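You operate a simulated robot arm through the tools that you are given. There is no shell and no other tool.

You are at the controls of a simulated two-armed robot. One attempt, no reset.

## Task
Screw the plywood patch down in the order of its number tags.
Fine: orange driver on, screws one to four seated and none stripped; driver back and off. Set down upright: panel driver.

The check looks at the end state, three seconds after you hand in, the way a careful person would. Anything else that was tipped, shoved, dropped, spilled or broken makes it a failure.

## Robot
Two 7-joint arms with two-finger parallel grippers on one trunk that stands fixed in place. Base frame: the origin is at the foot of the trunk, x ahead of it, y to its left, z up. Readings come in mm, degrees, newtons and seconds.
The left shoulder is at [70, 130, 1263], the right one opposite. With the tool pointing down near the work surface each hand reaches from about 100 to 440 mm from the base axis, measured 20 degrees to its own side. Payload 1.57 kg a hand.
Tool frame (each hand has its own): the origin (TCP) lies between the finger pads and is the grasp point; the fingertips stand 30 mm ahead of it; z points along the fingers, y is the line along which they close. The gripper opens to 80 mm. The fingers are 17 mm wide and 12 mm thick; the gripper's body (40 by 82 mm) begins 80 mm behind the TCP.
Orientation is that of the tool frame in the base frame, as a unit quaternion [x, y, z, w]. With the fingers straight down and closing along the base's y, the tool's x points along the base's -x, its y along +y and its z along -z.

## Interface
- The arms move only by the tool arm_command. It takes "left_deltas", "right_deltas" or both (then of equal length, played together; a hand with none holds still); each is a list of rows, each a list of 3 entries, a list of its own where there are three numbers: the finger opening in mm, from 0 to 80, then the shift along the tool's x, y, z in mm, then the turn, a rotation vector about the tool's x, y, z in degrees. In form: [[gripper, [dx, dy, dz], [rx, ry, rz]], ...]. A call has 1 to 20 rows; each row is the pose to reach, as a shift and turn from the pose commanded when the call began, along the tool's axes at that moment. A row lasts 0.2 s, in which the tool goes at most 50 mm and 8.6 degrees; a call with a longer step from one row to the next is refused whole, and so is a gripper value outside its range. Where a pose cannot be reached the arm comes as near as it can. A force on the tool above 40 N (or 10 N above the force at the start of the call, whichever is more), or a blocked arm, ends the call early, and 0.2 s more pass. Each finger travels about 108 mm/s and halts on what it meets, pressing with about 38 N; the grip force reading is that of the motor and also rises with nothing between the fingers. The clock runs only during rows and for 0.2 s after the last one: add rows that repeat a pose to give the fingers time. It gives the time, the measured TCP pose, the force on the tool (base axes), the opening and the grip force at its end, in the units of the frame above (readings bear some noise), with the torque about the TCP (base axes, N m) and any sound that the robot's microphone picked up, and new pictures: "pictures" is both (left out), scene, wrist or none (wrist: the cameras of the hands that moved).
- Cameras (640 x 400 px; columns grow to the right, rows downward): "scene" is now at [119.1, -50.7, 1486.3]; the picture's right is [-0.59, -0.81, 0.00], its down [-0.50, 0.37, -0.78] and it looks along [0.63, -0.46, -0.62] (base axes); focal length 222 px, centre (320, 200). "left" rides on the left gripper at [72, 7, -122] in its tool frame; the picture's right is [-0.09, 1.00, 0.00], its down [-0.84, -0.08, -0.54] and it looks along [-0.54, -0.05, 0.84] (tool axes); focal length 238 px, centre (320, 200). "right" rides on the right gripper at [72, -7, -122] in its tool frame; the picture's right is [0.09, 1.00, 0.00], its down [-0.84, 0.08, -0.54] and it looks along [-0.54, 0.05, 0.84] (tool axes); focal length 238 px, centre (320, 200). There is no depth. A picture from a camera that has moved, and an enlarged one, comes with that camera's place and axes in the base frame and with its lens.
- lift_body(by): slides the trunk up (or, below 0, down) by that many mm; the arms and the scene camera ride with it, the base frame stays. It gives what a move gives, with no picture.
- head_to(pan, tilt): turns the head with the scene camera to pan (to the left, within 86 degrees either way) and tilt (down, from -29 to 69), counted from straight ahead of the robot. It gives what a move gives, and a new picture of the scene camera.
- close_up(camera, box): a new picture of the part [left, top, right, bottom] of that camera's present view, enlarged. No time passes.
- finish_job(): hands the job in; it is judged then, once.

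Places have to be worked out from the pictures, the camera data and where the tool is seen. Open the grippers and draw the arms clear of the work before you hand the job in, unless the task says otherwise.

The tools are called after "Request:" as a command line: name --argument value ..., lists and objects as JSON in quotes. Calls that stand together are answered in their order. arm_command: Moves the arms, as the interface text tells. Its arguments: {"type":"object","properties":{"left_deltas":{"type":"array","items":{"type":"array"}},"right_deltas":{"type":"array","items":{"type":"array"}},"pictures":{"type":"string","enum":["both","scene","wrist","none"]}},"required":[]} The other tools are called the same way: lift_body (by) moves the trunk up or down; head_to (pan, tilt) turns the head that bears the scene camera; close_up (camera, box) takes an enlarged picture of a part of a camera's view; finish_job () hands the job in.

At the start:

```text
time_s: 0.0
left_position: [227.5, -26.8, 1339.5]
left_tool_rot: [-0.005, 1.0, -0.003, 0.001]
left_ft_force: [63.1, -58.2, -17.4]
left_ft_torque: [7.52, 7.04, 4.04]
left_gripper_width: 79.8
left_finger_force: 0.0
right_position: [181.1, -209.4, 1338.3]
right_tool_rot: [0.0, 1.0, 0.0, -0.001]
right_ft_force: [0.0, 0.0, 0.0]
right_ft_torque: [0.0, -0.03, 0.0]
right_gripper_width: 79.9
right_finger_force: 0.1
trunk travel left (down, up): [-901.0, 39.0]
head pan, tilt (commanded): [-40.6, 35.9]
```

scene: 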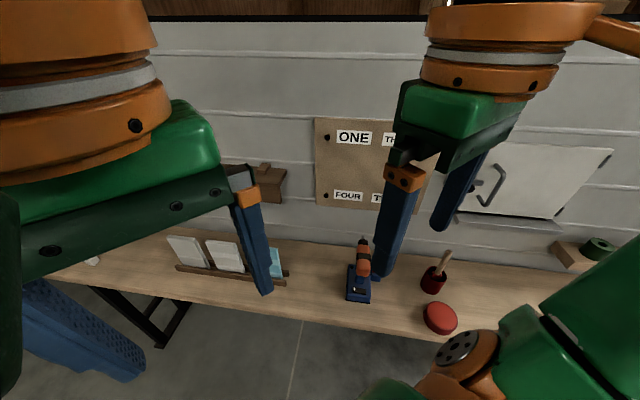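
right: 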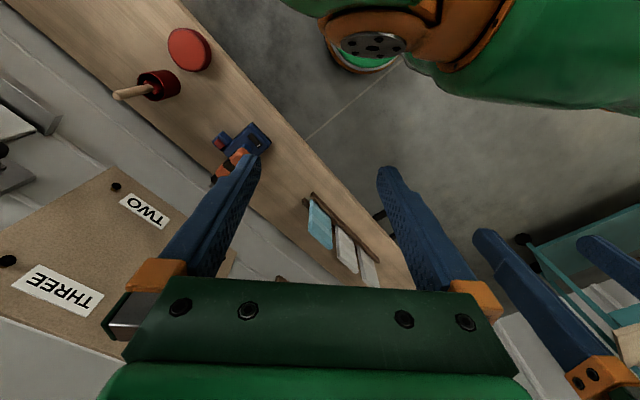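
left: 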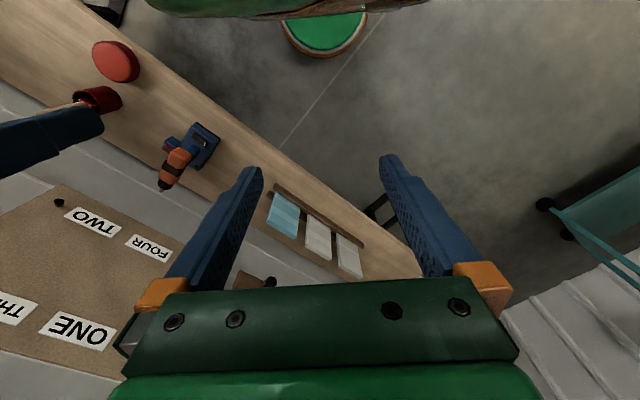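

The pictures show a plywood patch on a wall with tags, and a driver standing on a bench. The left hand already reads about 87 N of force. I'll take close-ups before moving anything.

Request:
close_up --camera "scene" --box '[300, 100, 460, 200]'

Request:
close_up --camera "scene" --box '[320, 220, 480, 320]'

Request:
close_up --camera "left" --box '[0, 180, 320, 380]'

Request:
close_up --camera "right" --box '[0, 140, 320, 340]'

Request:
close_up --camera "left" --box '[130, 100, 250, 200]'

```text
4.00 times, centred on (380, 150) of scene
camera zoom: at [119.1, -50.7, 1486.3], right [-0.59, -0.81, 0.0], down [-0.5, 0.37, -0.78], along [0.63, -0.46, -0.62], focal length 887 px, centre (80, 400)
```

zoom: 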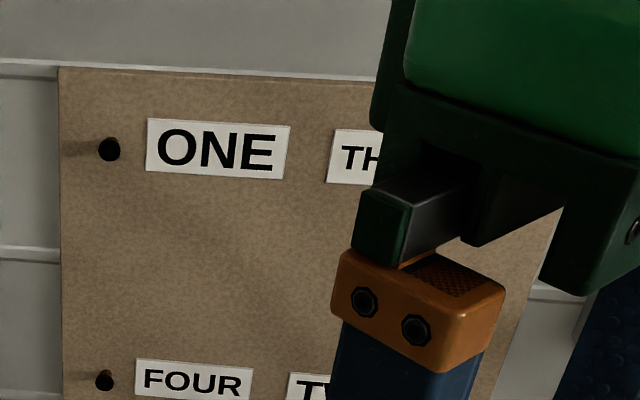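

```text
4.00 times, centred on (400, 270) of scene
camera zoom: at [119.1, -50.7, 1486.3], right [-0.59, -0.81, 0.0], down [-0.5, 0.37, -0.78], along [0.63, -0.46, -0.62], focal length 887 px, centre (0, -80)
```

zoom: 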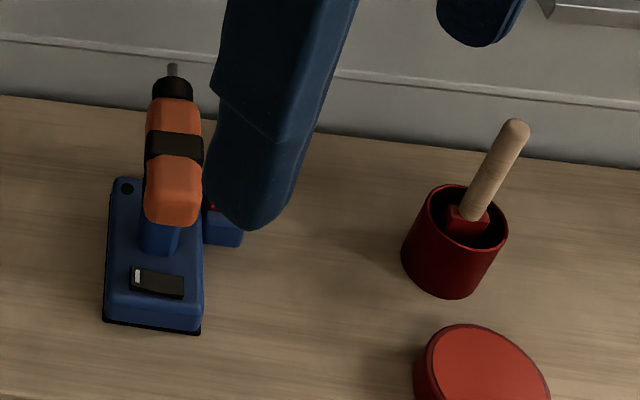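

```text
2.00 times, centred on (160, 280) of left
camera zoom: at [154.6, -18.8, 1461.8], right [0.08, 1.0, 0.0], down [0.84, -0.07, 0.54], along [0.54, -0.05, -0.84], focal length 477 px, centre (640, 40)
```

zoom: 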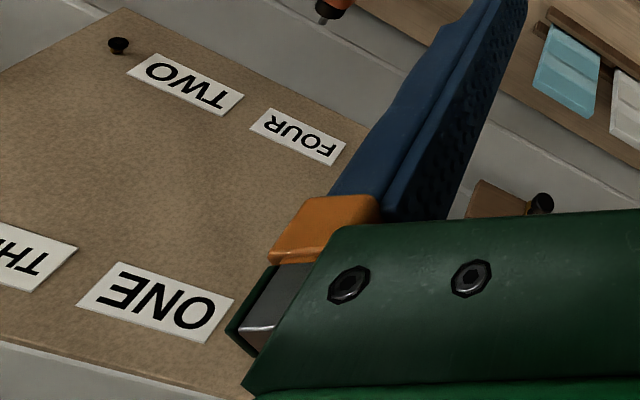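

```text
2.00 times, centred on (160, 240) of right
camera zoom: at [108.8, -217.4, 1461.7], right [-0.09, 1.0, 0.0], down [0.84, 0.08, 0.54], along [0.54, 0.05, -0.84], focal length 477 px, centre (640, 120)
```

zoom: 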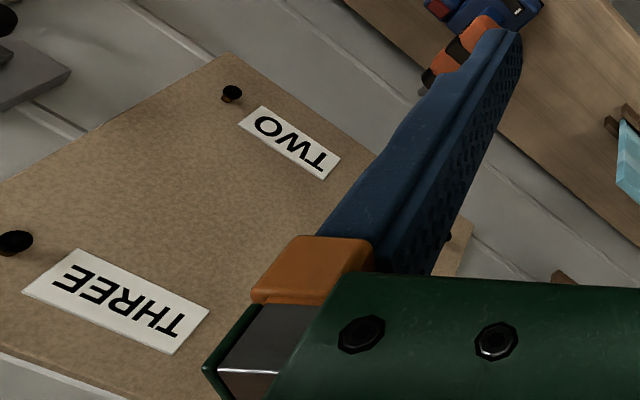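

```text
4.00 times, centred on (190, 150) of left
camera zoom: at [154.6, -18.8, 1461.8], right [0.08, 1.0, 0.0], down [0.84, -0.07, 0.54], along [0.54, -0.05, -0.84], focal length 953 px, centre (840, 400)
```

zoom: 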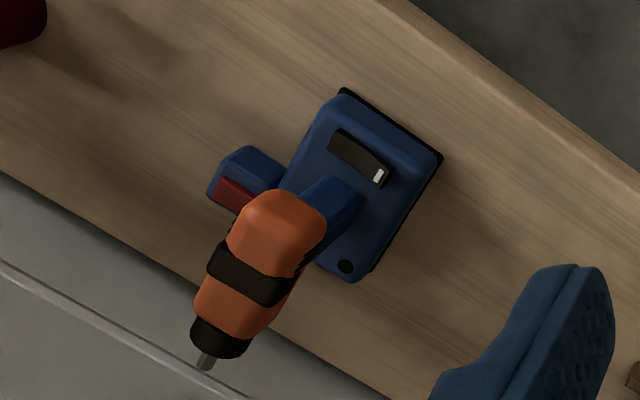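

By triangulating from the two wrist cameras, the TWO screw is at about (404, -640, 1008). Next I'll turn the head to survey the bench, the wall, and whatever the left arm might be touching.

Request:
head_to --pan 0 --tilt 40

Request:
head_to --pan -75 --tilt 30

Request:
head_to --pan 60 --tilt 40

Request:
head_to --pan -50 --tilt 50

```text
time_s: 1.1
left_position: [225.8, -26.1, 1339.2]
left_tool_rot: [-0.005, 1.0, -0.002, 0.002]
left_ft_force: [1.0, -0.7, 0.1]
left_ft_torque: [0.0, 0.0, -0.05]
left_gripper_width: 80.0
left_finger_force: 0.1
right_position: [180.7, -210.4, 1340.7]
right_tool_rot: [0.0, 1.0, 0.0, 0.0]
right_ft_force: [0.8, 0.7, 1.0]
right_ft_torque: [0.01, 0.01, -0.01]
right_gripper_width: 80.0
right_finger_force: 0.0
trunk travel left (down, up): [-901.0, 39.0]
head pan, tilt (commanded): [0.0, 40.0]
camera scene: at [134.7, -0.2, 1484.3], right [0.0, -1.0, 0.0], down [-0.64, 0.0, -0.77], along [0.77, 0.0, -0.64], focal length 222 px, centre (320, 200)
```

scene: 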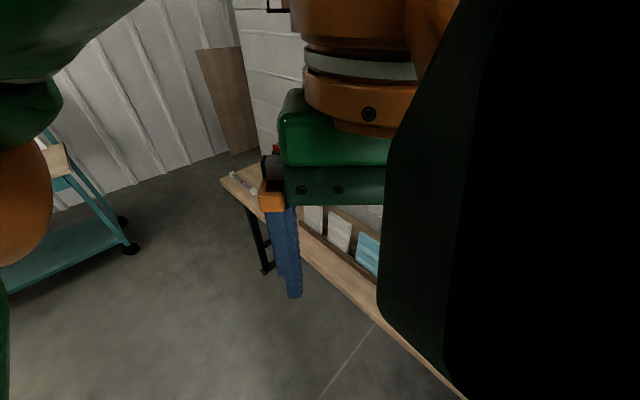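

```text
time_s: 2.5
left_position: [230.6, -26.6, 1337.1]
left_tool_rot: [-0.017, 1.0, -0.003, 0.005]
left_ft_force: [83.4, -101.5, -36.8]
left_ft_torque: [13.11, 7.87, 8.1]
left_gripper_width: 80.0
left_finger_force: 0.0
right_position: [181.8, -210.5, 1340.6]
right_tool_rot: [0.0, 1.0, 0.001, 0.0]
right_ft_force: [0.3, 1.2, 0.0]
right_ft_torque: [0.01, 0.0, 0.0]
right_gripper_width: 79.9
right_finger_force: 0.0
trunk travel left (down, up): [-901.0, 39.0]
head pan, tilt (commanded): [-75.0, 30.0]
camera scene: at [114.5, -60.7, 1493.7], right [-0.68, -0.73, 0.0], down [-0.41, 0.38, -0.83], along [0.61, -0.57, -0.56], focal length 222 px, centre (320, 200)
```

scene: 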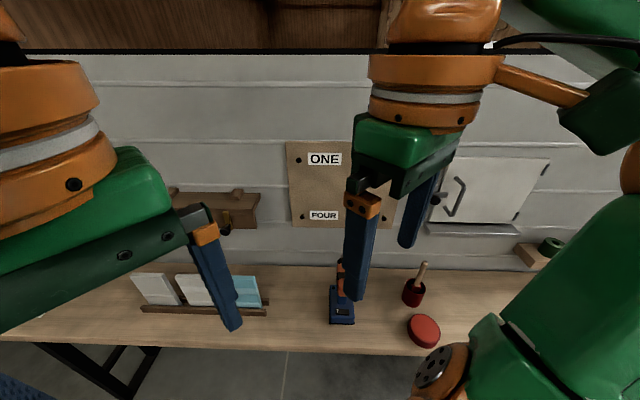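

```text
time_s: 4.7
left_position: [231.7, -25.2, 1338.7]
left_tool_rot: [-0.003, 1.0, 0.0, 0.004]
left_ft_force: [70.1, 74.1, -87.9]
left_ft_torque: [-9.69, 0.96, -7.02]
left_gripper_width: 80.3
left_finger_force: 0.1
right_position: [182.1, -210.5, 1340.0]
right_tool_rot: [0.0, 1.0, 0.0, 0.0]
right_ft_force: [0.0, -0.4, -0.3]
right_ft_torque: [0.01, 0.01, 0.05]
right_gripper_width: 80.0
right_finger_force: 0.1
trunk travel left (down, up): [-901.0, 39.0]
head pan, tilt (commanded): [60.0, 40.0]
camera scene: at [130.9, 28.8, 1486.3], right [0.33, -0.94, 0.0], down [-0.59, -0.21, -0.78], along [0.74, 0.26, -0.62], focal length 222 px, centre (320, 200)
```

scene: 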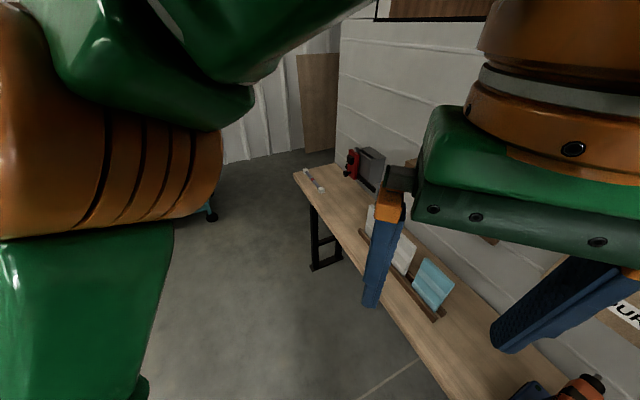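

```text
time_s: 6.6
left_position: [230.0, -28.2, 1338.9]
left_tool_rot: [-0.015, 1.0, 0.0, 0.006]
left_ft_force: [39.4, -98.4, -77.7]
left_ft_torque: [11.81, -1.82, 8.46]
left_gripper_width: 80.0
left_finger_force: 0.0
right_position: [181.3, -210.4, 1340.1]
right_tool_rot: [-0.001, 1.0, 0.001, 0.001]
right_ft_force: [0.2, -0.6, -0.1]
right_ft_torque: [-0.05, 0.0, 0.03]
right_gripper_width: 80.1
right_finger_force: 0.0
trunk travel left (down, up): [-901.0, 39.0]
head pan, tilt (commanded): [-50.0, 50.0]
camera scene: at [109.5, -49.7, 1471.2], right [-0.64, -0.77, 0.0], down [-0.58, 0.49, -0.65], along [0.5, -0.42, -0.76], focal length 222 px, centre (320, 200)
```

scene: 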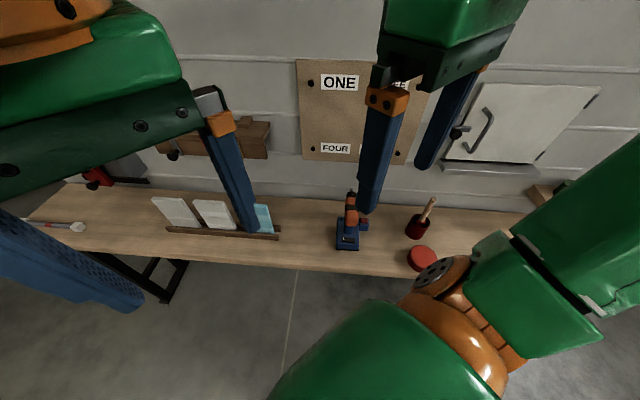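

The left hand's force drops to zero when the head pans to 0, so the head is pressing on the left wrist and nothing else is touching. I'll return the head to 0, then move the left hand left and down so the head can turn freely.

Request:
head_to --pan 0 --tilt 40

Request:
arm_command --left_deltas '[[80, [0, 40, 0], [0, 0, 0]], [80, [0, 80, 0], [0, 0, 0]], [80, [0, 120, 20], [0, 0, 0]], [80, [0, 160, 40], [0, 0, 0]], [80, [0, 200, 60], [0, 0, 0]], [80, [0, 220, 80], [0, 0, 0]], [80, [0, 220, 80], [0, 0, 0]]]' --pictures "both"

```text
time_s: 7.8
left_position: [227.1, -26.5, 1340.6]
left_tool_rot: [-0.004, 1.0, -0.001, 0.001]
left_ft_force: [-0.5, -0.6, 0.0]
left_ft_torque: [-0.02, 0.02, 0.02]
left_gripper_width: 80.0
left_finger_force: 0.1
right_position: [181.6, -210.5, 1339.7]
right_tool_rot: [0.0, 1.0, 0.0, 0.001]
right_ft_force: [-0.7, 0.5, 0.0]
right_ft_torque: [0.07, -0.06, -0.02]
right_gripper_width: 80.0
right_finger_force: 0.0
trunk travel left (down, up): [-901.0, 39.0]
head pan, tilt (commanded): [0.0, 40.0]
camera scene: at [134.9, 0.0, 1484.2], right [0.0, -1.0, 0.0], down [-0.64, 0.0, -0.77], along [0.77, 0.0, -0.64], focal length 222 px, centre (320, 200)
```

scene: 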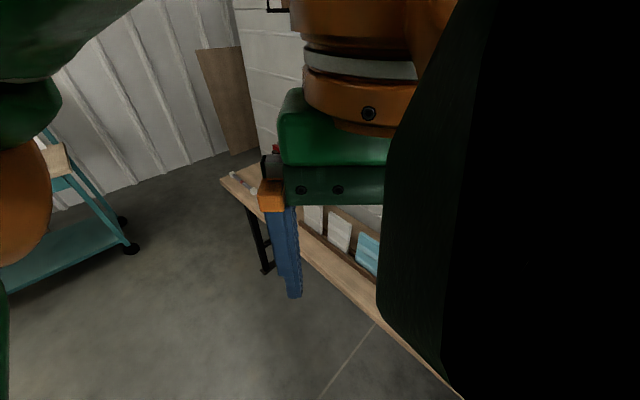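

```text
time_s: 9.4
left_position: [225.8, 192.5, 1256.4]
left_tool_rot: [-0.005, 1.0, -0.002, 0.001]
left_ft_force: [0.4, 0.8, -0.3]
left_ft_torque: [0.0, 0.01, -0.04]
left_gripper_width: 79.9
left_finger_force: 0.1
right_position: [182.6, -212.0, 1339.6]
right_tool_rot: [0.0, 1.0, 0.002, 0.0]
right_ft_force: [0.6, -0.5, 0.3]
right_ft_torque: [0.03, -0.01, 0.0]
right_gripper_width: 79.9
right_finger_force: 0.0
trunk travel left (down, up): [-901.0, 39.0]
head pan, tilt (commanded): [0.0, 40.0]
camera scene: at [135.3, -0.9, 1484.2], right [0.0, -1.0, 0.0], down [-0.64, 0.0, -0.77], along [0.77, 0.0, -0.64], focal length 222 px, centre (320, 200)
camera left: at [153.0, 200.2, 1378.3], right [0.08, 1.0, 0.0], down [0.84, -0.07, 0.54], along [0.54, -0.05, -0.84], focal length 238 px, centre (320, 200)
```

scene: 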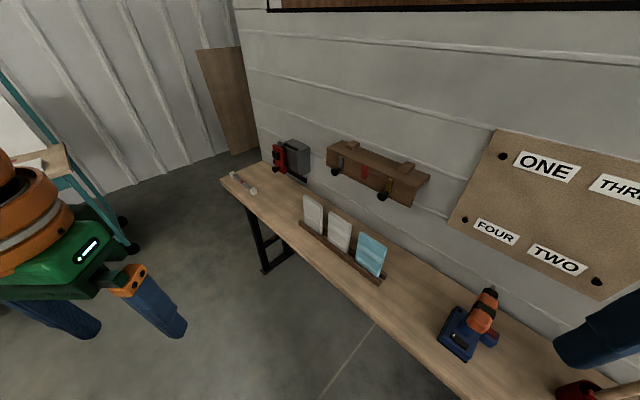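
left: 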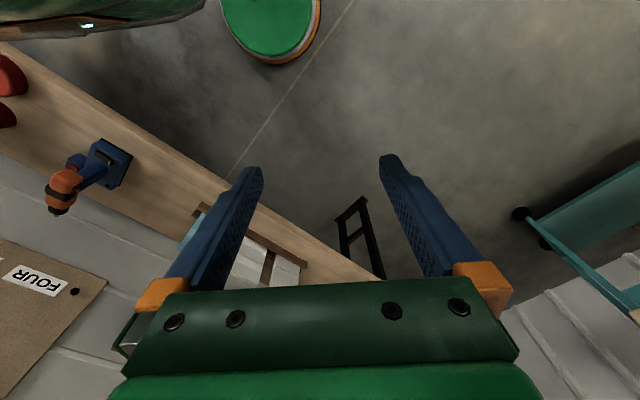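

The head is clear now. I'll pan right to see the whole bench and take close-ups of its items.

Request:
close_up --camera "scene" --box '[220, 120, 460, 270]'

Request:
close_up --camera "scene" --box '[420, 270, 560, 370]'

Request:
close_up --camera "scene" --box '[440, 120, 640, 300]'

Request:
head_to --pan -40 --tilt 36

Request:
head_to --pan -75 --tilt 36

```text
2.67 times, centred on (340, 195) of scene
camera zoom: at [135.3, -0.9, 1484.2], right [0.0, -1.0, 0.0], down [-0.64, 0.0, -0.77], along [0.77, 0.0, -0.64], focal length 591 px, centre (267, 213)
```

zoom: 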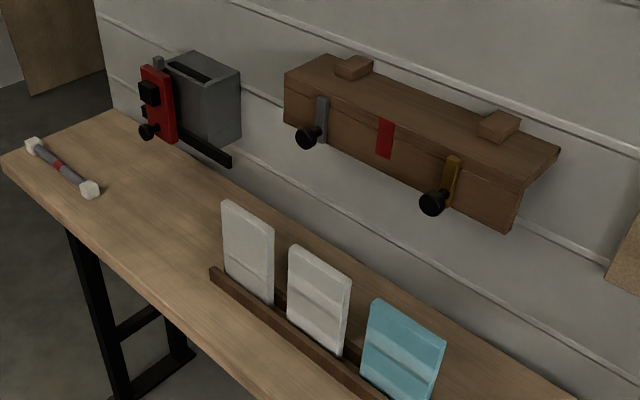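

```text
4.00 times, centred on (490, 320) of scene
camera zoom: at [135.3, -0.9, 1484.2], right [0.0, -1.0, 0.0], down [-0.64, 0.0, -0.77], along [0.77, 0.0, -0.64], focal length 887 px, centre (-360, -280)
```

zoom: 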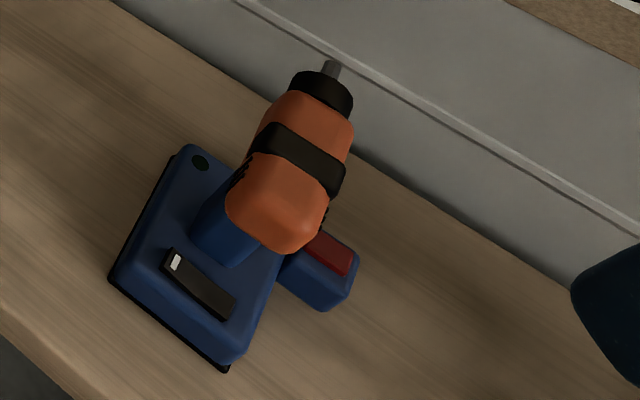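

```text
2.22 times, centred on (540, 210) of scene
camera zoom: at [135.3, -0.9, 1484.2], right [0.0, -1.0, 0.0], down [-0.64, 0.0, -0.77], along [0.77, 0.0, -0.64], focal length 493 px, centre (-169, 178)
```

zoom: 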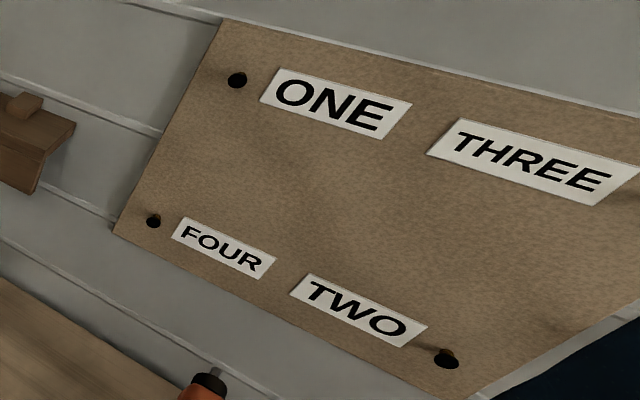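

```text
time_s: 10.4
left_position: [225.3, 194.5, 1255.9]
left_tool_rot: [-0.005, 1.0, -0.002, 0.002]
left_ft_force: [0.2, 0.8, -0.2]
left_ft_torque: [0.0, -0.01, -0.03]
left_gripper_width: 79.8
left_finger_force: 0.1
right_position: [182.3, -209.2, 1339.5]
right_tool_rot: [0.0, 1.0, 0.0, 0.0]
right_ft_force: [0.3, 0.1, 0.1]
right_ft_torque: [0.01, 0.02, 0.0]
right_gripper_width: 80.2
right_finger_force: 0.0
trunk travel left (down, up): [-901.0, 39.0]
head pan, tilt (commanded): [-40.0, 36.0]
camera scene: at [116.8, -55.7, 1490.3], right [-0.64, -0.77, 0.0], down [-0.45, 0.38, -0.81], along [0.62, -0.52, -0.59], focal length 222 px, centre (320, 200)
```

scene: 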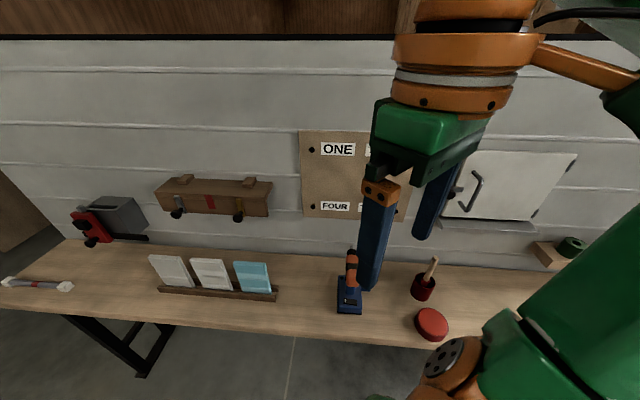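

```text
time_s: 11.4
left_position: [224.7, 193.9, 1255.9]
left_tool_rot: [-0.005, 1.0, -0.001, 0.001]
left_ft_force: [0.6, 0.1, -0.6]
left_ft_torque: [0.01, 0.01, 0.01]
left_gripper_width: 79.7
left_finger_force: 0.0
right_position: [182.0, -209.4, 1339.3]
right_tool_rot: [0.001, 1.0, 0.0, 0.0]
right_ft_force: [-0.4, 0.9, 0.8]
right_ft_torque: [-0.04, -0.04, 0.03]
right_gripper_width: 79.7
right_finger_force: 0.1
trunk travel left (down, up): [-901.0, 39.0]
head pan, tilt (commanded): [-75.0, 36.0]
camera scene: at [72.6, -84.3, 1490.3], right [-0.97, -0.26, 0.0], down [-0.15, 0.57, -0.81], along [0.21, -0.78, -0.59], focal length 222 px, centre (320, 200)
```

scene: 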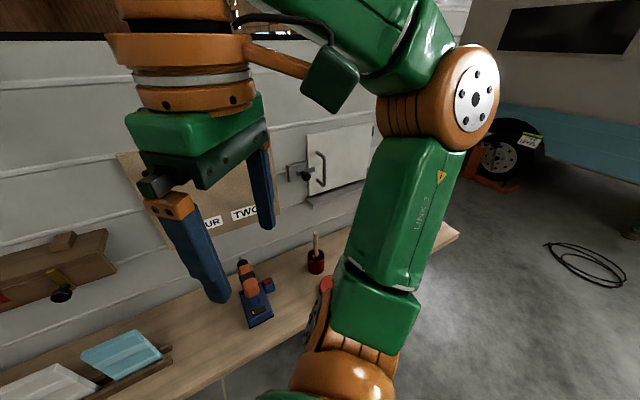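

From several views I get these estimates, with the wall plane about 732 mm out at a heading of -43°:

| Item | Estimated position |
|---|---|
| Screw ONE | (601, -430, 1228) |
| Screw TWO | (405, -640, 1010) |
| Screw THREE | (406, -639, 1224) |
| Screw FOUR | (600, -431, 1015) |
| Driver | about (365, -387) |

I'll look at the driver closely from this angle.

Request:
close_up --camera "scene" --box '[215, 240, 311, 340]'

Request:
close_up --camera "scene" --box '[270, 110, 380, 220]'

Request:
close_up --camera "right" --box '[100, 0, 300, 200]'

```text
4.00 times, centred on (263, 290) of scene
camera zoom: at [72.6, -84.3, 1490.3], right [-0.97, -0.26, 0.0], down [-0.15, 0.57, -0.81], along [0.21, -0.78, -0.59], focal length 887 px, centre (548, -160)
```

zoom: 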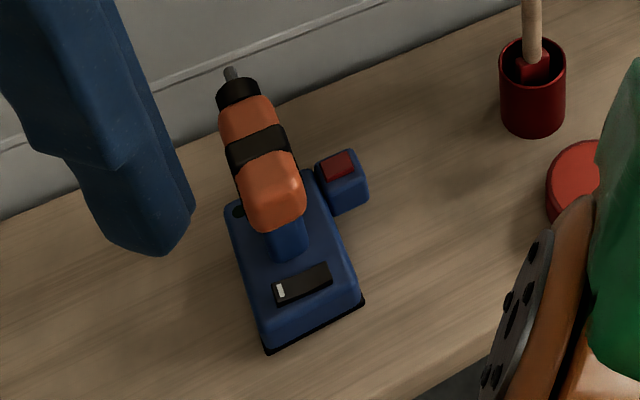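

```text
3.64 times, centred on (325, 165) of scene
camera zoom: at [72.6, -84.3, 1490.3], right [-0.97, -0.26, 0.0], down [-0.15, 0.57, -0.81], along [0.21, -0.78, -0.59], focal length 806 px, centre (302, 327)
```

zoom: 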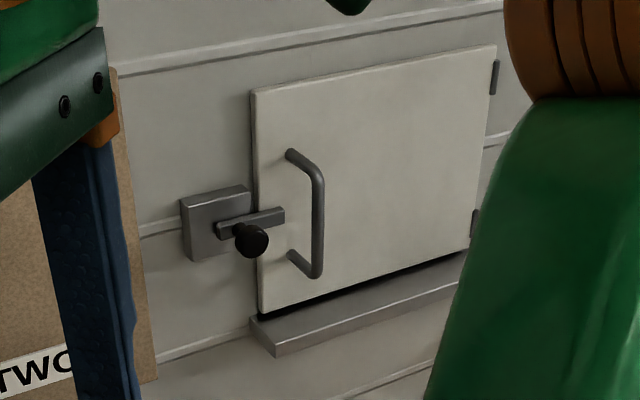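

```text
2.00 times, centred on (200, 100) of right
camera zoom: at [108.9, -217.3, 1461.7], right [-0.09, 1.0, 0.0], down [0.84, 0.08, 0.54], along [0.54, 0.05, -0.84], focal length 477 px, centre (560, 400)
```

zoom: 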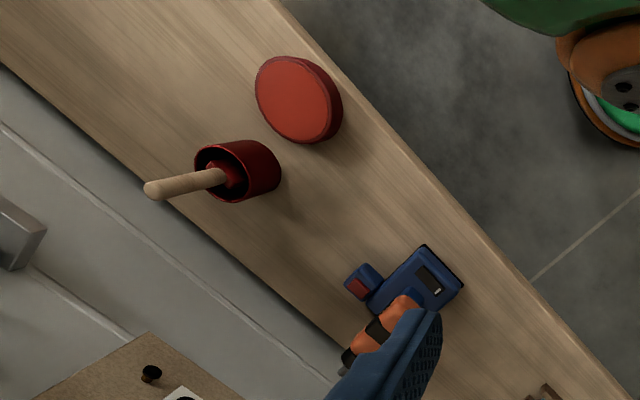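

The driver stands upright with its bit pointing at the wall. There's a rocker switch at the rear of its base, and a small pod with a red top beside it. The body axis is near z≈905 and runs from about (338, -364) to the tip at (452, -482). I'll bring the right hand over, turned to the wall heading, for a closer wrist view.

Request:
arm_command --right_deltas '[[80, [-15, -16, 37], [0, 0, 6]], [80, [-30, -32, 74], [0, 0, 12]], [80, [-45, -48, 111], [0, 0, 18]], [80, [-60, -64, 148], [0, 0, 25]], [80, [-75, -80, 185], [0, 0, 31]], [80, [-90, -96, 222], [0, 0, 37]], [80, [-105, -112, 260], [0, 0, 43]], [80, [-105, -112, 260], [0, 0, 43]]]' --pictures "both"

```text
time_s: 13.2
left_position: [225.7, 193.5, 1256.1]
left_tool_rot: [-0.006, 1.0, -0.003, 0.002]
left_ft_force: [-0.4, 0.5, 0.0]
left_ft_torque: [-0.01, 0.0, 0.03]
left_gripper_width: 80.1
left_finger_force: 0.0
right_position: [286.0, -322.5, 1078.4]
right_tool_rot: [0.367, 0.93, -0.001, 0.0]
right_ft_force: [0.1, -0.2, -0.4]
right_ft_torque: [0.01, 0.01, -0.02]
right_gripper_width: 80.0
right_finger_force: 0.1
trunk travel left (down, up): [-901.0, 39.0]
head pan, tilt (commanded): [-75.0, 36.0]
camera scene: at [72.4, -84.3, 1490.3], right [-0.97, -0.26, 0.0], down [-0.15, 0.57, -0.81], along [0.21, -0.78, -0.59], focal length 222 px, centre (320, 200)
camera right: at [228.6, -279.9, 1199.2], right [0.61, 0.79, 0.0], down [0.66, -0.51, 0.54], along [0.43, -0.33, -0.84], focal length 238 px, centre (320, 200)
```

scene: 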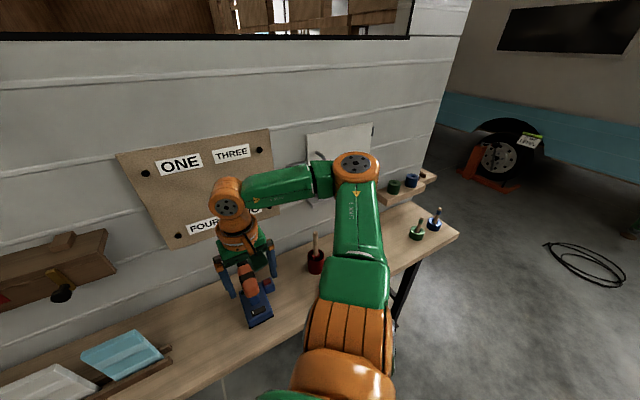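
right: 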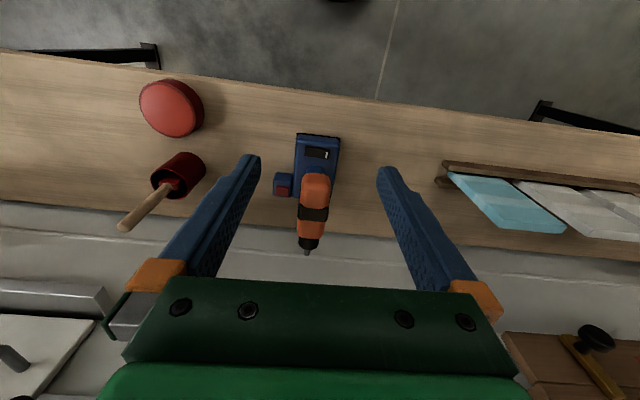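

I now have a clear top view of the driver between the fingers. I'll enlarge it and the board.

Request:
close_up --camera "right" --box '[256, 120, 376, 270]'

Request:
close_up --camera "scene" --box '[120, 120, 280, 250]'

Request:
close_up --camera "scene" --box '[200, 220, 300, 340]'

Request:
close_up --camera "scene" --box '[360, 160, 460, 260]'

```text
2.67 times, centred on (316, 195) of right
camera zoom: at [228.6, -279.9, 1199.2], right [0.61, 0.79, 0.0], down [0.66, -0.51, 0.54], along [0.43, -0.33, -0.84], focal length 636 px, centre (331, 213)
```

zoom: 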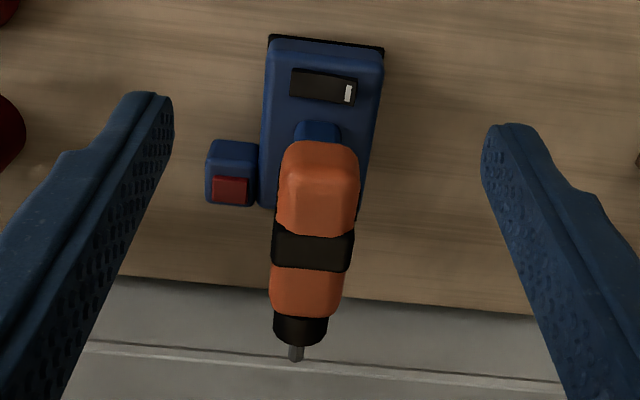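

```text
3.08 times, centred on (200, 185) of scene
camera zoom: at [72.4, -84.3, 1490.3], right [-0.97, -0.26, 0.0], down [-0.15, 0.57, -0.81], along [0.21, -0.78, -0.59], focal length 682 px, centre (689, 246)
```

zoom: 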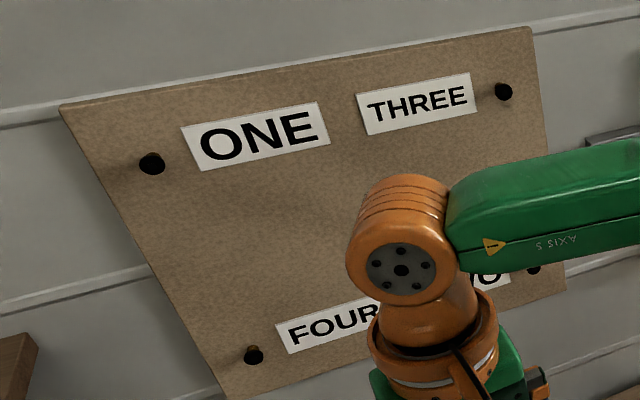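

```text
3.33 times, centred on (250, 280) of scene
camera zoom: at [72.4, -84.3, 1490.3], right [-0.97, -0.26, 0.0], down [-0.15, 0.57, -0.81], along [0.21, -0.78, -0.59], focal length 739 px, centre (553, -67)
```

zoom: 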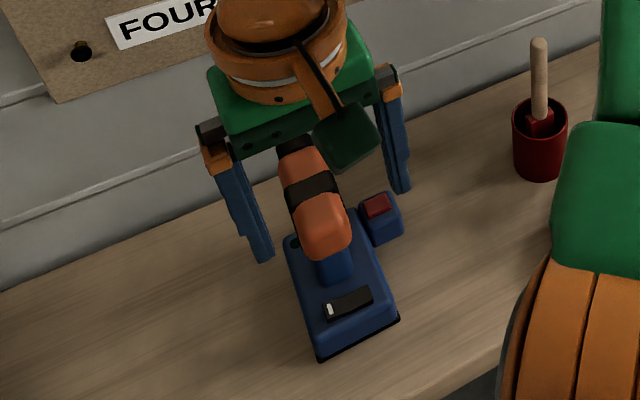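

```text
4.00 times, centred on (410, 210) of scene
camera zoom: at [72.4, -84.3, 1490.3], right [-0.97, -0.26, 0.0], down [-0.15, 0.57, -0.81], along [0.21, -0.78, -0.59], focal length 887 px, centre (-40, 160)
```

zoom: 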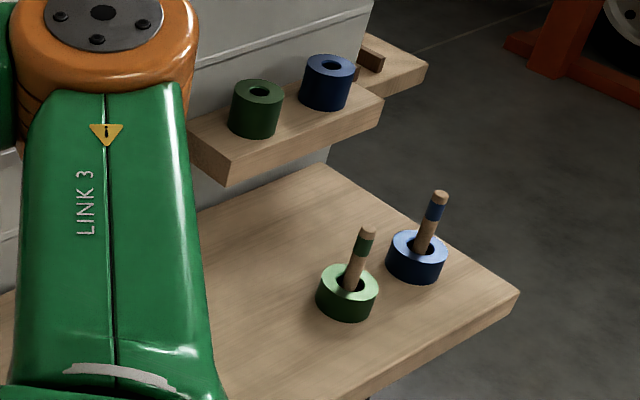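

The bench top works out at z≈771, and the rocker is near (351, -380, 797). The driver heading is about -44° to -45°. I'll back off and go lower for a close wrist view of the rocker and the pod.

Request:
arm_command --right_deltas '[[80, [15, 0, 40], [0, 0, 0]], [80, [30, 0, 80], [0, 0, 0]], [80, [45, 0, 120], [0, 0, 0]], [80, [45, 0, 140], [0, 0, 0]], [80, [45, 0, 140], [0, 0, 0]]]' --pictures "wrist"

Request:
close_up --camera "right" --box '[220, 40, 420, 240]'

```text
time_s: 14.4
left_position: [226.2, 192.8, 1256.2]
left_tool_rot: [-0.005, 1.0, -0.002, 0.003]
left_ft_force: [-0.1, -0.3, 0.1]
left_ft_torque: [0.01, -0.01, 0.02]
left_gripper_width: 80.1
left_finger_force: 0.1
right_position: [253.4, -291.3, 939.5]
right_tool_rot: [0.366, 0.93, 0.001, 0.0]
right_ft_force: [0.5, 0.6, -0.9]
right_ft_torque: [0.0, 0.01, -0.02]
right_gripper_width: 80.0
right_finger_force: 0.0
trunk travel left (down, up): [-901.0, 39.0]
head pan, tilt (commanded): [-75.0, 36.0]
camera right: at [194.8, -249.3, 1061.6], right [0.61, 0.79, 0.0], down [0.66, -0.51, 0.54], along [0.43, -0.33, -0.84], focal length 238 px, centre (320, 200)
```

right: 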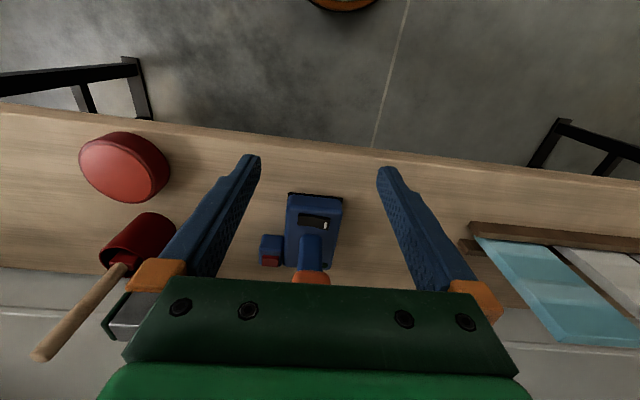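

```text
2.00 times, centred on (320, 140) of right
camera zoom: at [194.8, -249.3, 1061.6], right [0.61, 0.79, 0.0], down [0.66, -0.51, 0.54], along [0.43, -0.33, -0.84], focal length 477 px, centre (320, 320)
```

zoom: 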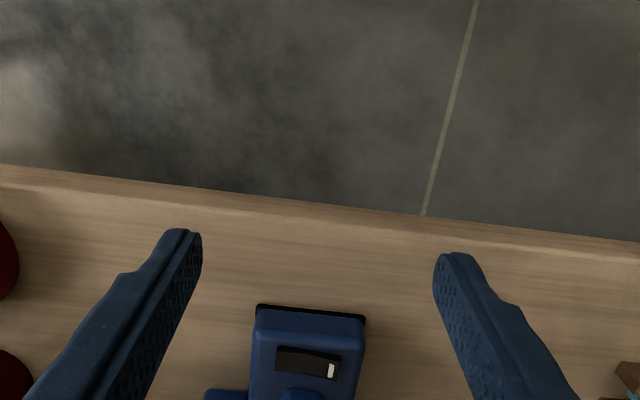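

Request:
close_up --camera "right" --box '[250, 180, 350, 285]'

Request:
head_to --pan -50 --tilt 50

Request:
close_up --camera "scene" --box '[280, 180, 400, 280]'

```text
3.81 times, centred on (300, 232) of right
camera zoom: at [194.8, -249.3, 1061.6], right [0.61, 0.79, 0.0], down [0.66, -0.51, 0.54], along [0.43, -0.33, -0.84], focal length 908 px, centre (396, 76)
```

zoom: 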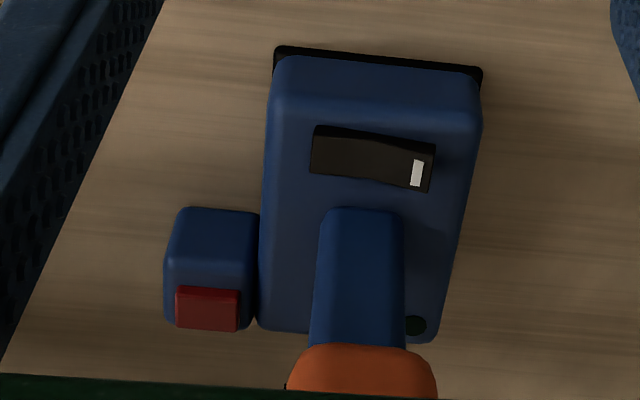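

```text
time_s: 15.3
left_position: [224.3, 194.2, 1256.8]
left_tool_rot: [-0.005, 1.0, -0.002, 0.001]
left_ft_force: [1.0, 0.7, 0.5]
left_ft_torque: [-0.04, 0.0, 0.0]
left_gripper_width: 79.9
left_finger_force: 0.0
right_position: [253.5, -291.6, 940.5]
right_tool_rot: [0.366, 0.93, 0.0, 0.0]
right_ft_force: [0.0, -0.5, -0.4]
right_ft_torque: [0.02, 0.01, 0.0]
right_gripper_width: 80.1
right_finger_force: 0.1
trunk travel left (down, up): [-901.0, 39.0]
head pan, tilt (commanded): [-50.0, 50.0]
camera scene: at [99.2, -58.9, 1470.1], right [-0.77, -0.64, 0.0], down [-0.49, 0.59, -0.64], along [0.41, -0.49, -0.77], focal length 222 px, centre (320, 200)
```

scene: 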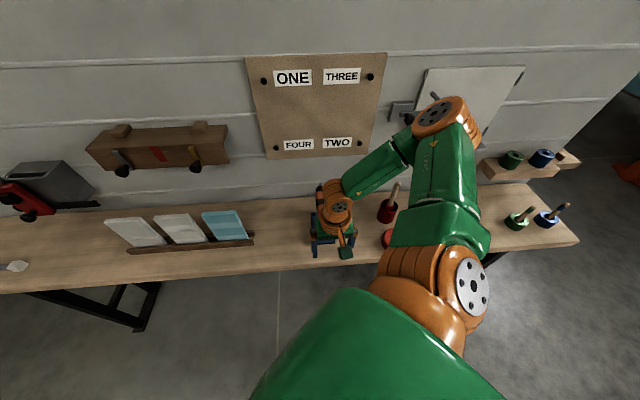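

```text
4.00 times, centred on (340, 230) of scene
camera zoom: at [99.2, -58.9, 1470.1], right [-0.77, -0.64, 0.0], down [-0.49, 0.59, -0.64], along [0.41, -0.49, -0.77], focal length 887 px, centre (240, 80)
```

zoom: 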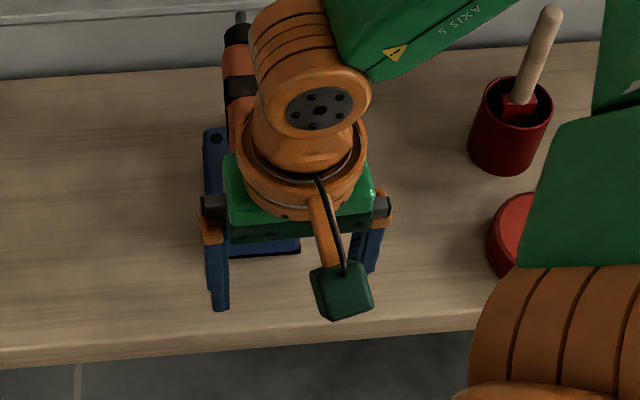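

The orange body's rear overhangs the rocker (n≈517), so pressing straight down would hit it. I'll close the fingers, tilt the tool 40° toward the wall and come in from behind. I'll stop about 20 mm short of the rocker's white-marked end to check.

Request:
arm_command --right_deltas '[[60, [0, 3, 20], [0, -8, 0]], [40, [0, 6, 40], [0, -16, 0]], [20, [0, 9, 60], [0, -24, 0]], [0, [0, 12, 75], [0, -32, 0]], [0, [-10, 15.9, 85], [0, -40, 0]], [0, [-40, 15.9, 85], [0, -40, 0]], [0, [-75, 15.9, 85], [0, -40, 0]], [0, [-103, 15.9, 85], [0, -40, 0]], [0, [-103, 15.9, 85], [0, -40, 0]]]' --pictures "both"

Request:
close_up --camera "right" --box '[240, 120, 400, 240]'

```text
time_s: 17.3
left_position: [226.1, 194.2, 1256.8]
left_tool_rot: [-0.006, 1.0, -0.003, 0.002]
left_ft_force: [-0.3, 0.2, -0.5]
left_ft_torque: [-0.02, -0.01, 0.03]
left_gripper_width: 80.3
left_finger_force: 0.1
right_position: [333.1, -352.4, 955.8]
right_tool_rot: [0.344, 0.875, -0.125, 0.318]
right_ft_force: [-0.2, 0.4, 0.1]
right_ft_torque: [-0.01, 0.01, -0.01]
right_gripper_width: 0.1
right_finger_force: 20.9
right hand out of reach, approached as far as the arm can: row 2, 3, 4, 5, 6, 7, 8, 9
trunk travel left (down, up): [-901.0, 39.0]
head pan, tilt (commanded): [-50.0, 50.0]
camera scene: at [99.6, -57.8, 1470.1], right [-0.77, -0.64, 0.0], down [-0.49, 0.59, -0.64], along [0.41, -0.49, -0.77], focal length 222 px, centre (320, 200)
camera right: at [229.7, -267.1, 1003.1], right [0.63, 0.78, -0.06], down [0.27, -0.14, 0.95], along [0.73, -0.61, -0.3], focal length 238 px, centre (320, 200)
```

scene: 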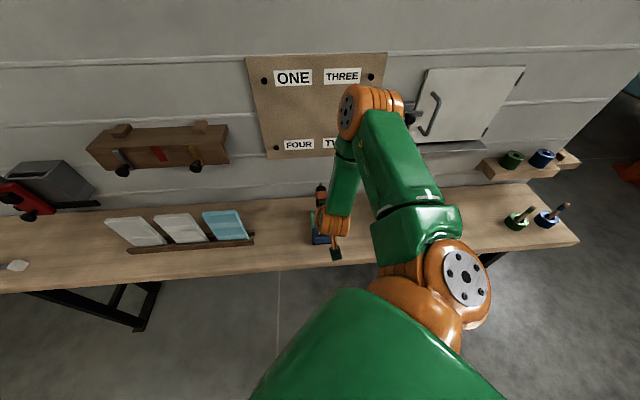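
right: 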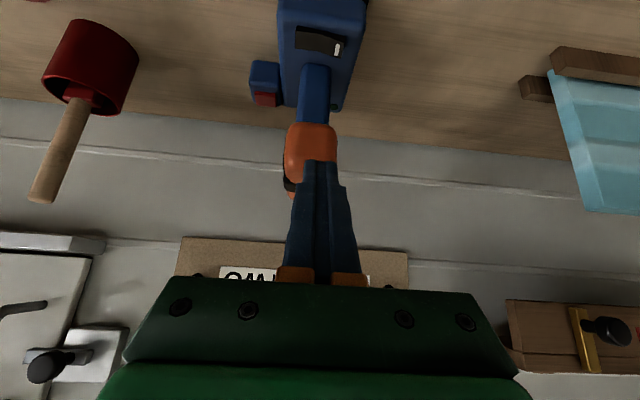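

```text
3.33 times, centred on (320, 180) of right
camera zoom: at [229.7, -267.1, 1003.1], right [0.63, 0.78, -0.06], down [0.27, -0.14, 0.95], along [0.73, -0.61, -0.3], focal length 794 px, centre (320, 267)
```

zoom: 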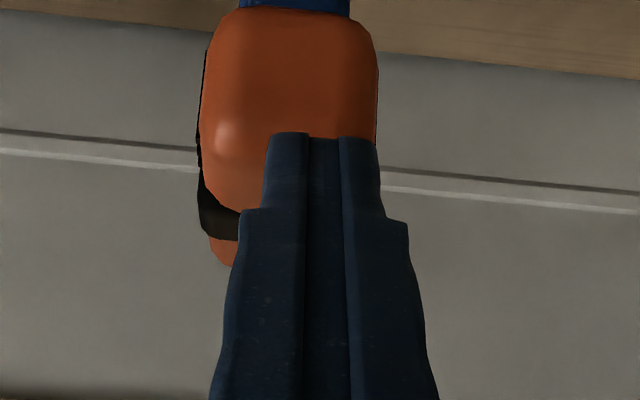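

The arm can't get that low from the present trunk height, and it stopped just behind the driver's body with no contact (about 0 N). I'll pull back and up first, then lower the trunk so the bench and screws come within reach.

Request:
arm_command --right_deltas '[[0, [24.2, 0, -33.4], [0, 0, 0]], [0, [42, 0, -74.4], [0, 0, 0]], [0, [42.5, 0, -120.5], [0, 8, 0]], [0, [30.8, 0, -165.6], [0, 16, 0]], [0, [13.3, 0, -209.6], [0, 24, 0]], [0, [-13.7, 0, -249.7], [0, 32, 0]], [0, [-44.6, 0, -286.5], [0, 40, 0]], [0, [-75.4, 0, -323.2], [0, 40, 0]], [0, [-97.3, 0, -349.3], [0, 40, 0]], [0, [-97.3, 0, -349.3], [0, 40, 0]]]' --pictures "both"

Request:
close_up --camera "scene" --box '[280, 170, 400, 270]'

```text
time_s: 19.5
left_position: [226.4, 192.5, 1256.6]
left_tool_rot: [-0.005, 1.0, -0.002, 0.001]
left_ft_force: [-0.5, -0.3, 0.2]
left_ft_torque: [0.01, 0.04, -0.01]
left_gripper_width: 80.0
left_finger_force: 0.0
right_position: [224.1, -247.7, 1286.0]
right_tool_rot: [0.365, 0.931, -0.001, -0.001]
right_ft_force: [0.7, 0.3, 0.7]
right_ft_torque: [0.03, 0.02, -0.01]
right_gripper_width: 0.1
right_finger_force: 21.1
right hand out of reach, approached as far as the arm can: row 2, 3, 4, 5
trunk travel left (down, up): [-901.0, 39.0]
head pan, tilt (commanded): [-50.0, 50.0]
camera scene: at [100.0, -59.9, 1470.0], right [-0.77, -0.64, 0.0], down [-0.49, 0.59, -0.64], along [0.41, -0.49, -0.77], focal length 222 px, centre (320, 200)
camera right: at [166.4, -204.7, 1408.8], right [0.61, 0.79, 0.0], down [0.67, -0.51, 0.54], along [0.43, -0.33, -0.84], focal length 238 px, centre (320, 200)
```

scene: 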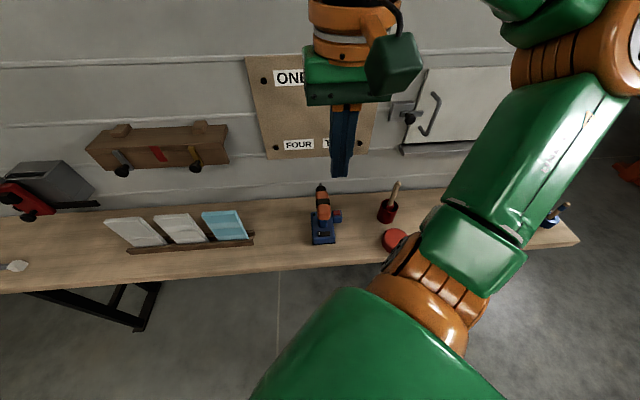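
right: 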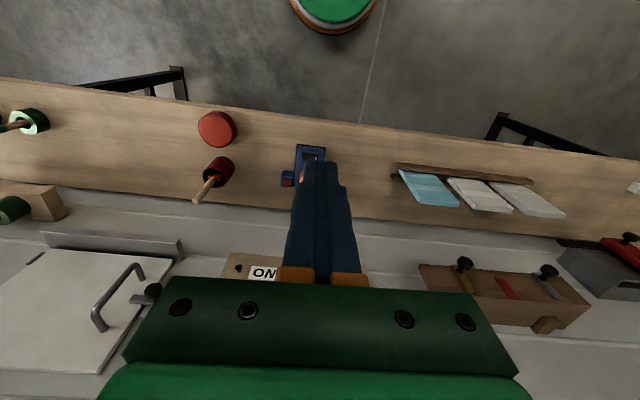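

```text
4.00 times, centred on (340, 220) of scene
camera zoom: at [100.0, -59.9, 1470.0], right [-0.77, -0.64, 0.0], down [-0.49, 0.59, -0.64], along [0.41, -0.49, -0.77], focal length 887 px, centre (240, 120)
```

zoom: 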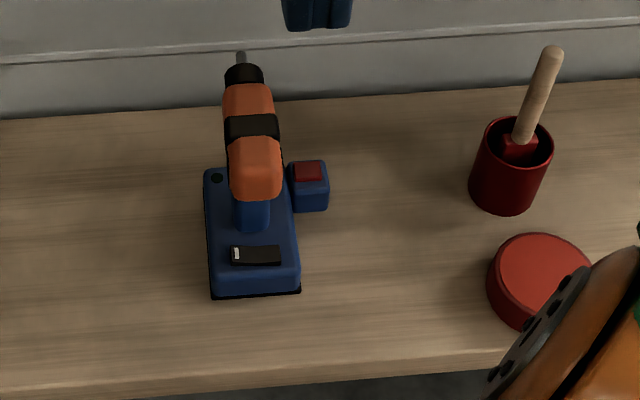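

The driver hasn't moved. The right hand is high and well short of the bench edge, so I'll lower the trunk 300 mm.

Request:
lift_body --by -300

Request:
head_to --pan -40 --tilt 30

Request:
close_up --camera "scene" --box '[240, 150, 440, 290]'

```text
time_s: 22.5
left_position: [225.5, 193.2, 955.9]
left_tool_rot: [-0.004, 1.0, -0.001, 0.003]
left_ft_force: [0.2, 0.4, 0.6]
left_ft_torque: [-0.02, -0.02, -0.02]
left_gripper_width: 80.1
left_finger_force: 0.1
right_position: [224.5, -246.1, 987.4]
right_tool_rot: [0.366, 0.931, 0.0, 0.0]
right_ft_force: [0.9, 0.2, -0.6]
right_ft_torque: [-0.01, 0.02, 0.0]
right_gripper_width: 0.1
right_finger_force: 21.4
trunk travel left (down, up): [-601.0, 339.0]
head pan, tilt (commanded): [-50.0, 50.0]
```

```text
time_s: 23.4
left_position: [225.2, 193.5, 955.9]
left_tool_rot: [-0.006, 1.0, -0.001, 0.001]
left_ft_force: [1.1, 0.9, -0.4]
left_ft_torque: [0.01, -0.02, 0.03]
left_gripper_width: 79.8
left_finger_force: 0.1
right_position: [223.4, -246.7, 986.9]
right_tool_rot: [0.367, 0.93, -0.001, 0.0]
right_ft_force: [-0.1, -1.3, -0.1]
right_ft_torque: [-0.03, -0.04, -0.04]
right_gripper_width: 0.0
right_finger_force: 21.0
trunk travel left (down, up): [-601.0, 339.0]
head pan, tilt (commanded): [-40.0, 30.0]
camera scene: at [119.0, -58.0, 1199.5], right [-0.64, -0.77, 0.0], down [-0.38, 0.32, -0.87], along [0.66, -0.56, -0.5], focal length 222 px, centre (320, 200)
```

scene: 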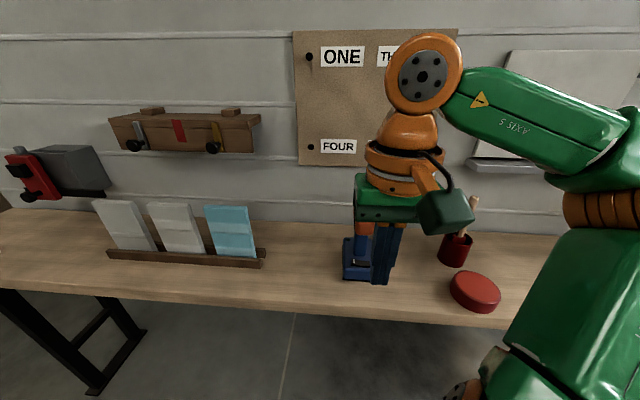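

```text
2.86 times, centred on (340, 220) of scene
camera zoom: at [119.0, -58.0, 1199.5], right [-0.64, -0.77, 0.0], down [-0.38, 0.32, -0.87], along [0.66, -0.56, -0.5], focal length 634 px, centre (263, 143)
```

zoom: 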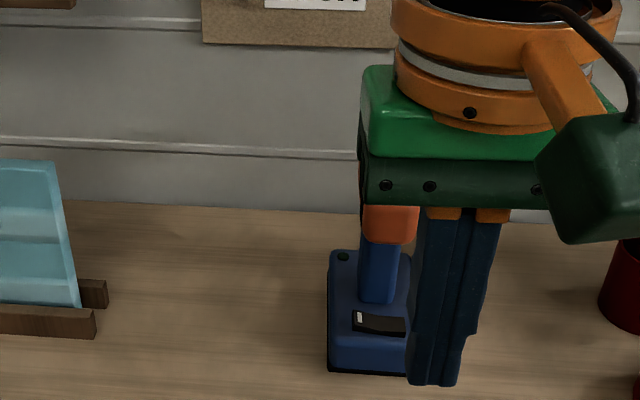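

The rocker is visible at a lower angle now, so I'll zoom in tightly on it.

Request:
close_up --camera "scene" --box '[340, 230, 388, 290]'

```text
6.67 times, centred on (364, 260) of scene
camera zoom: at [119.0, -58.0, 1199.5], right [-0.64, -0.77, 0.0], down [-0.38, 0.32, -0.87], along [0.66, -0.56, -0.5], focal length 1478 px, centre (27, -200)
```

zoom: 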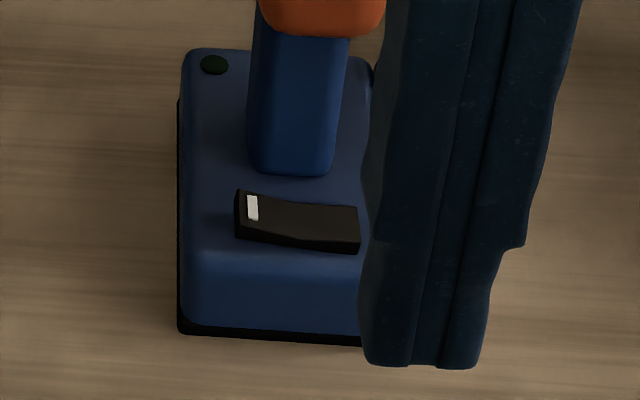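

Request:
close_up --camera "scene" --box '[354, 254, 370, 272]'

```text
16.00 times, centred on (362, 263) of scene
camera zoom: at [119.0, -58.0, 1199.5], right [-0.64, -0.77, 0.0], down [-0.38, 0.32, -0.87], along [0.66, -0.56, -0.5], focal length 3548 px, centre (-352, -808)
```

zoom: 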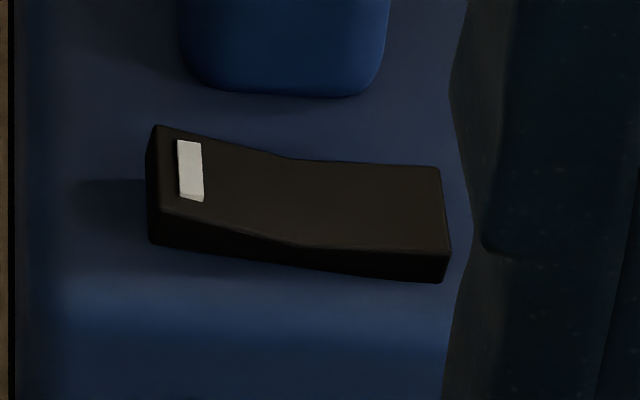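

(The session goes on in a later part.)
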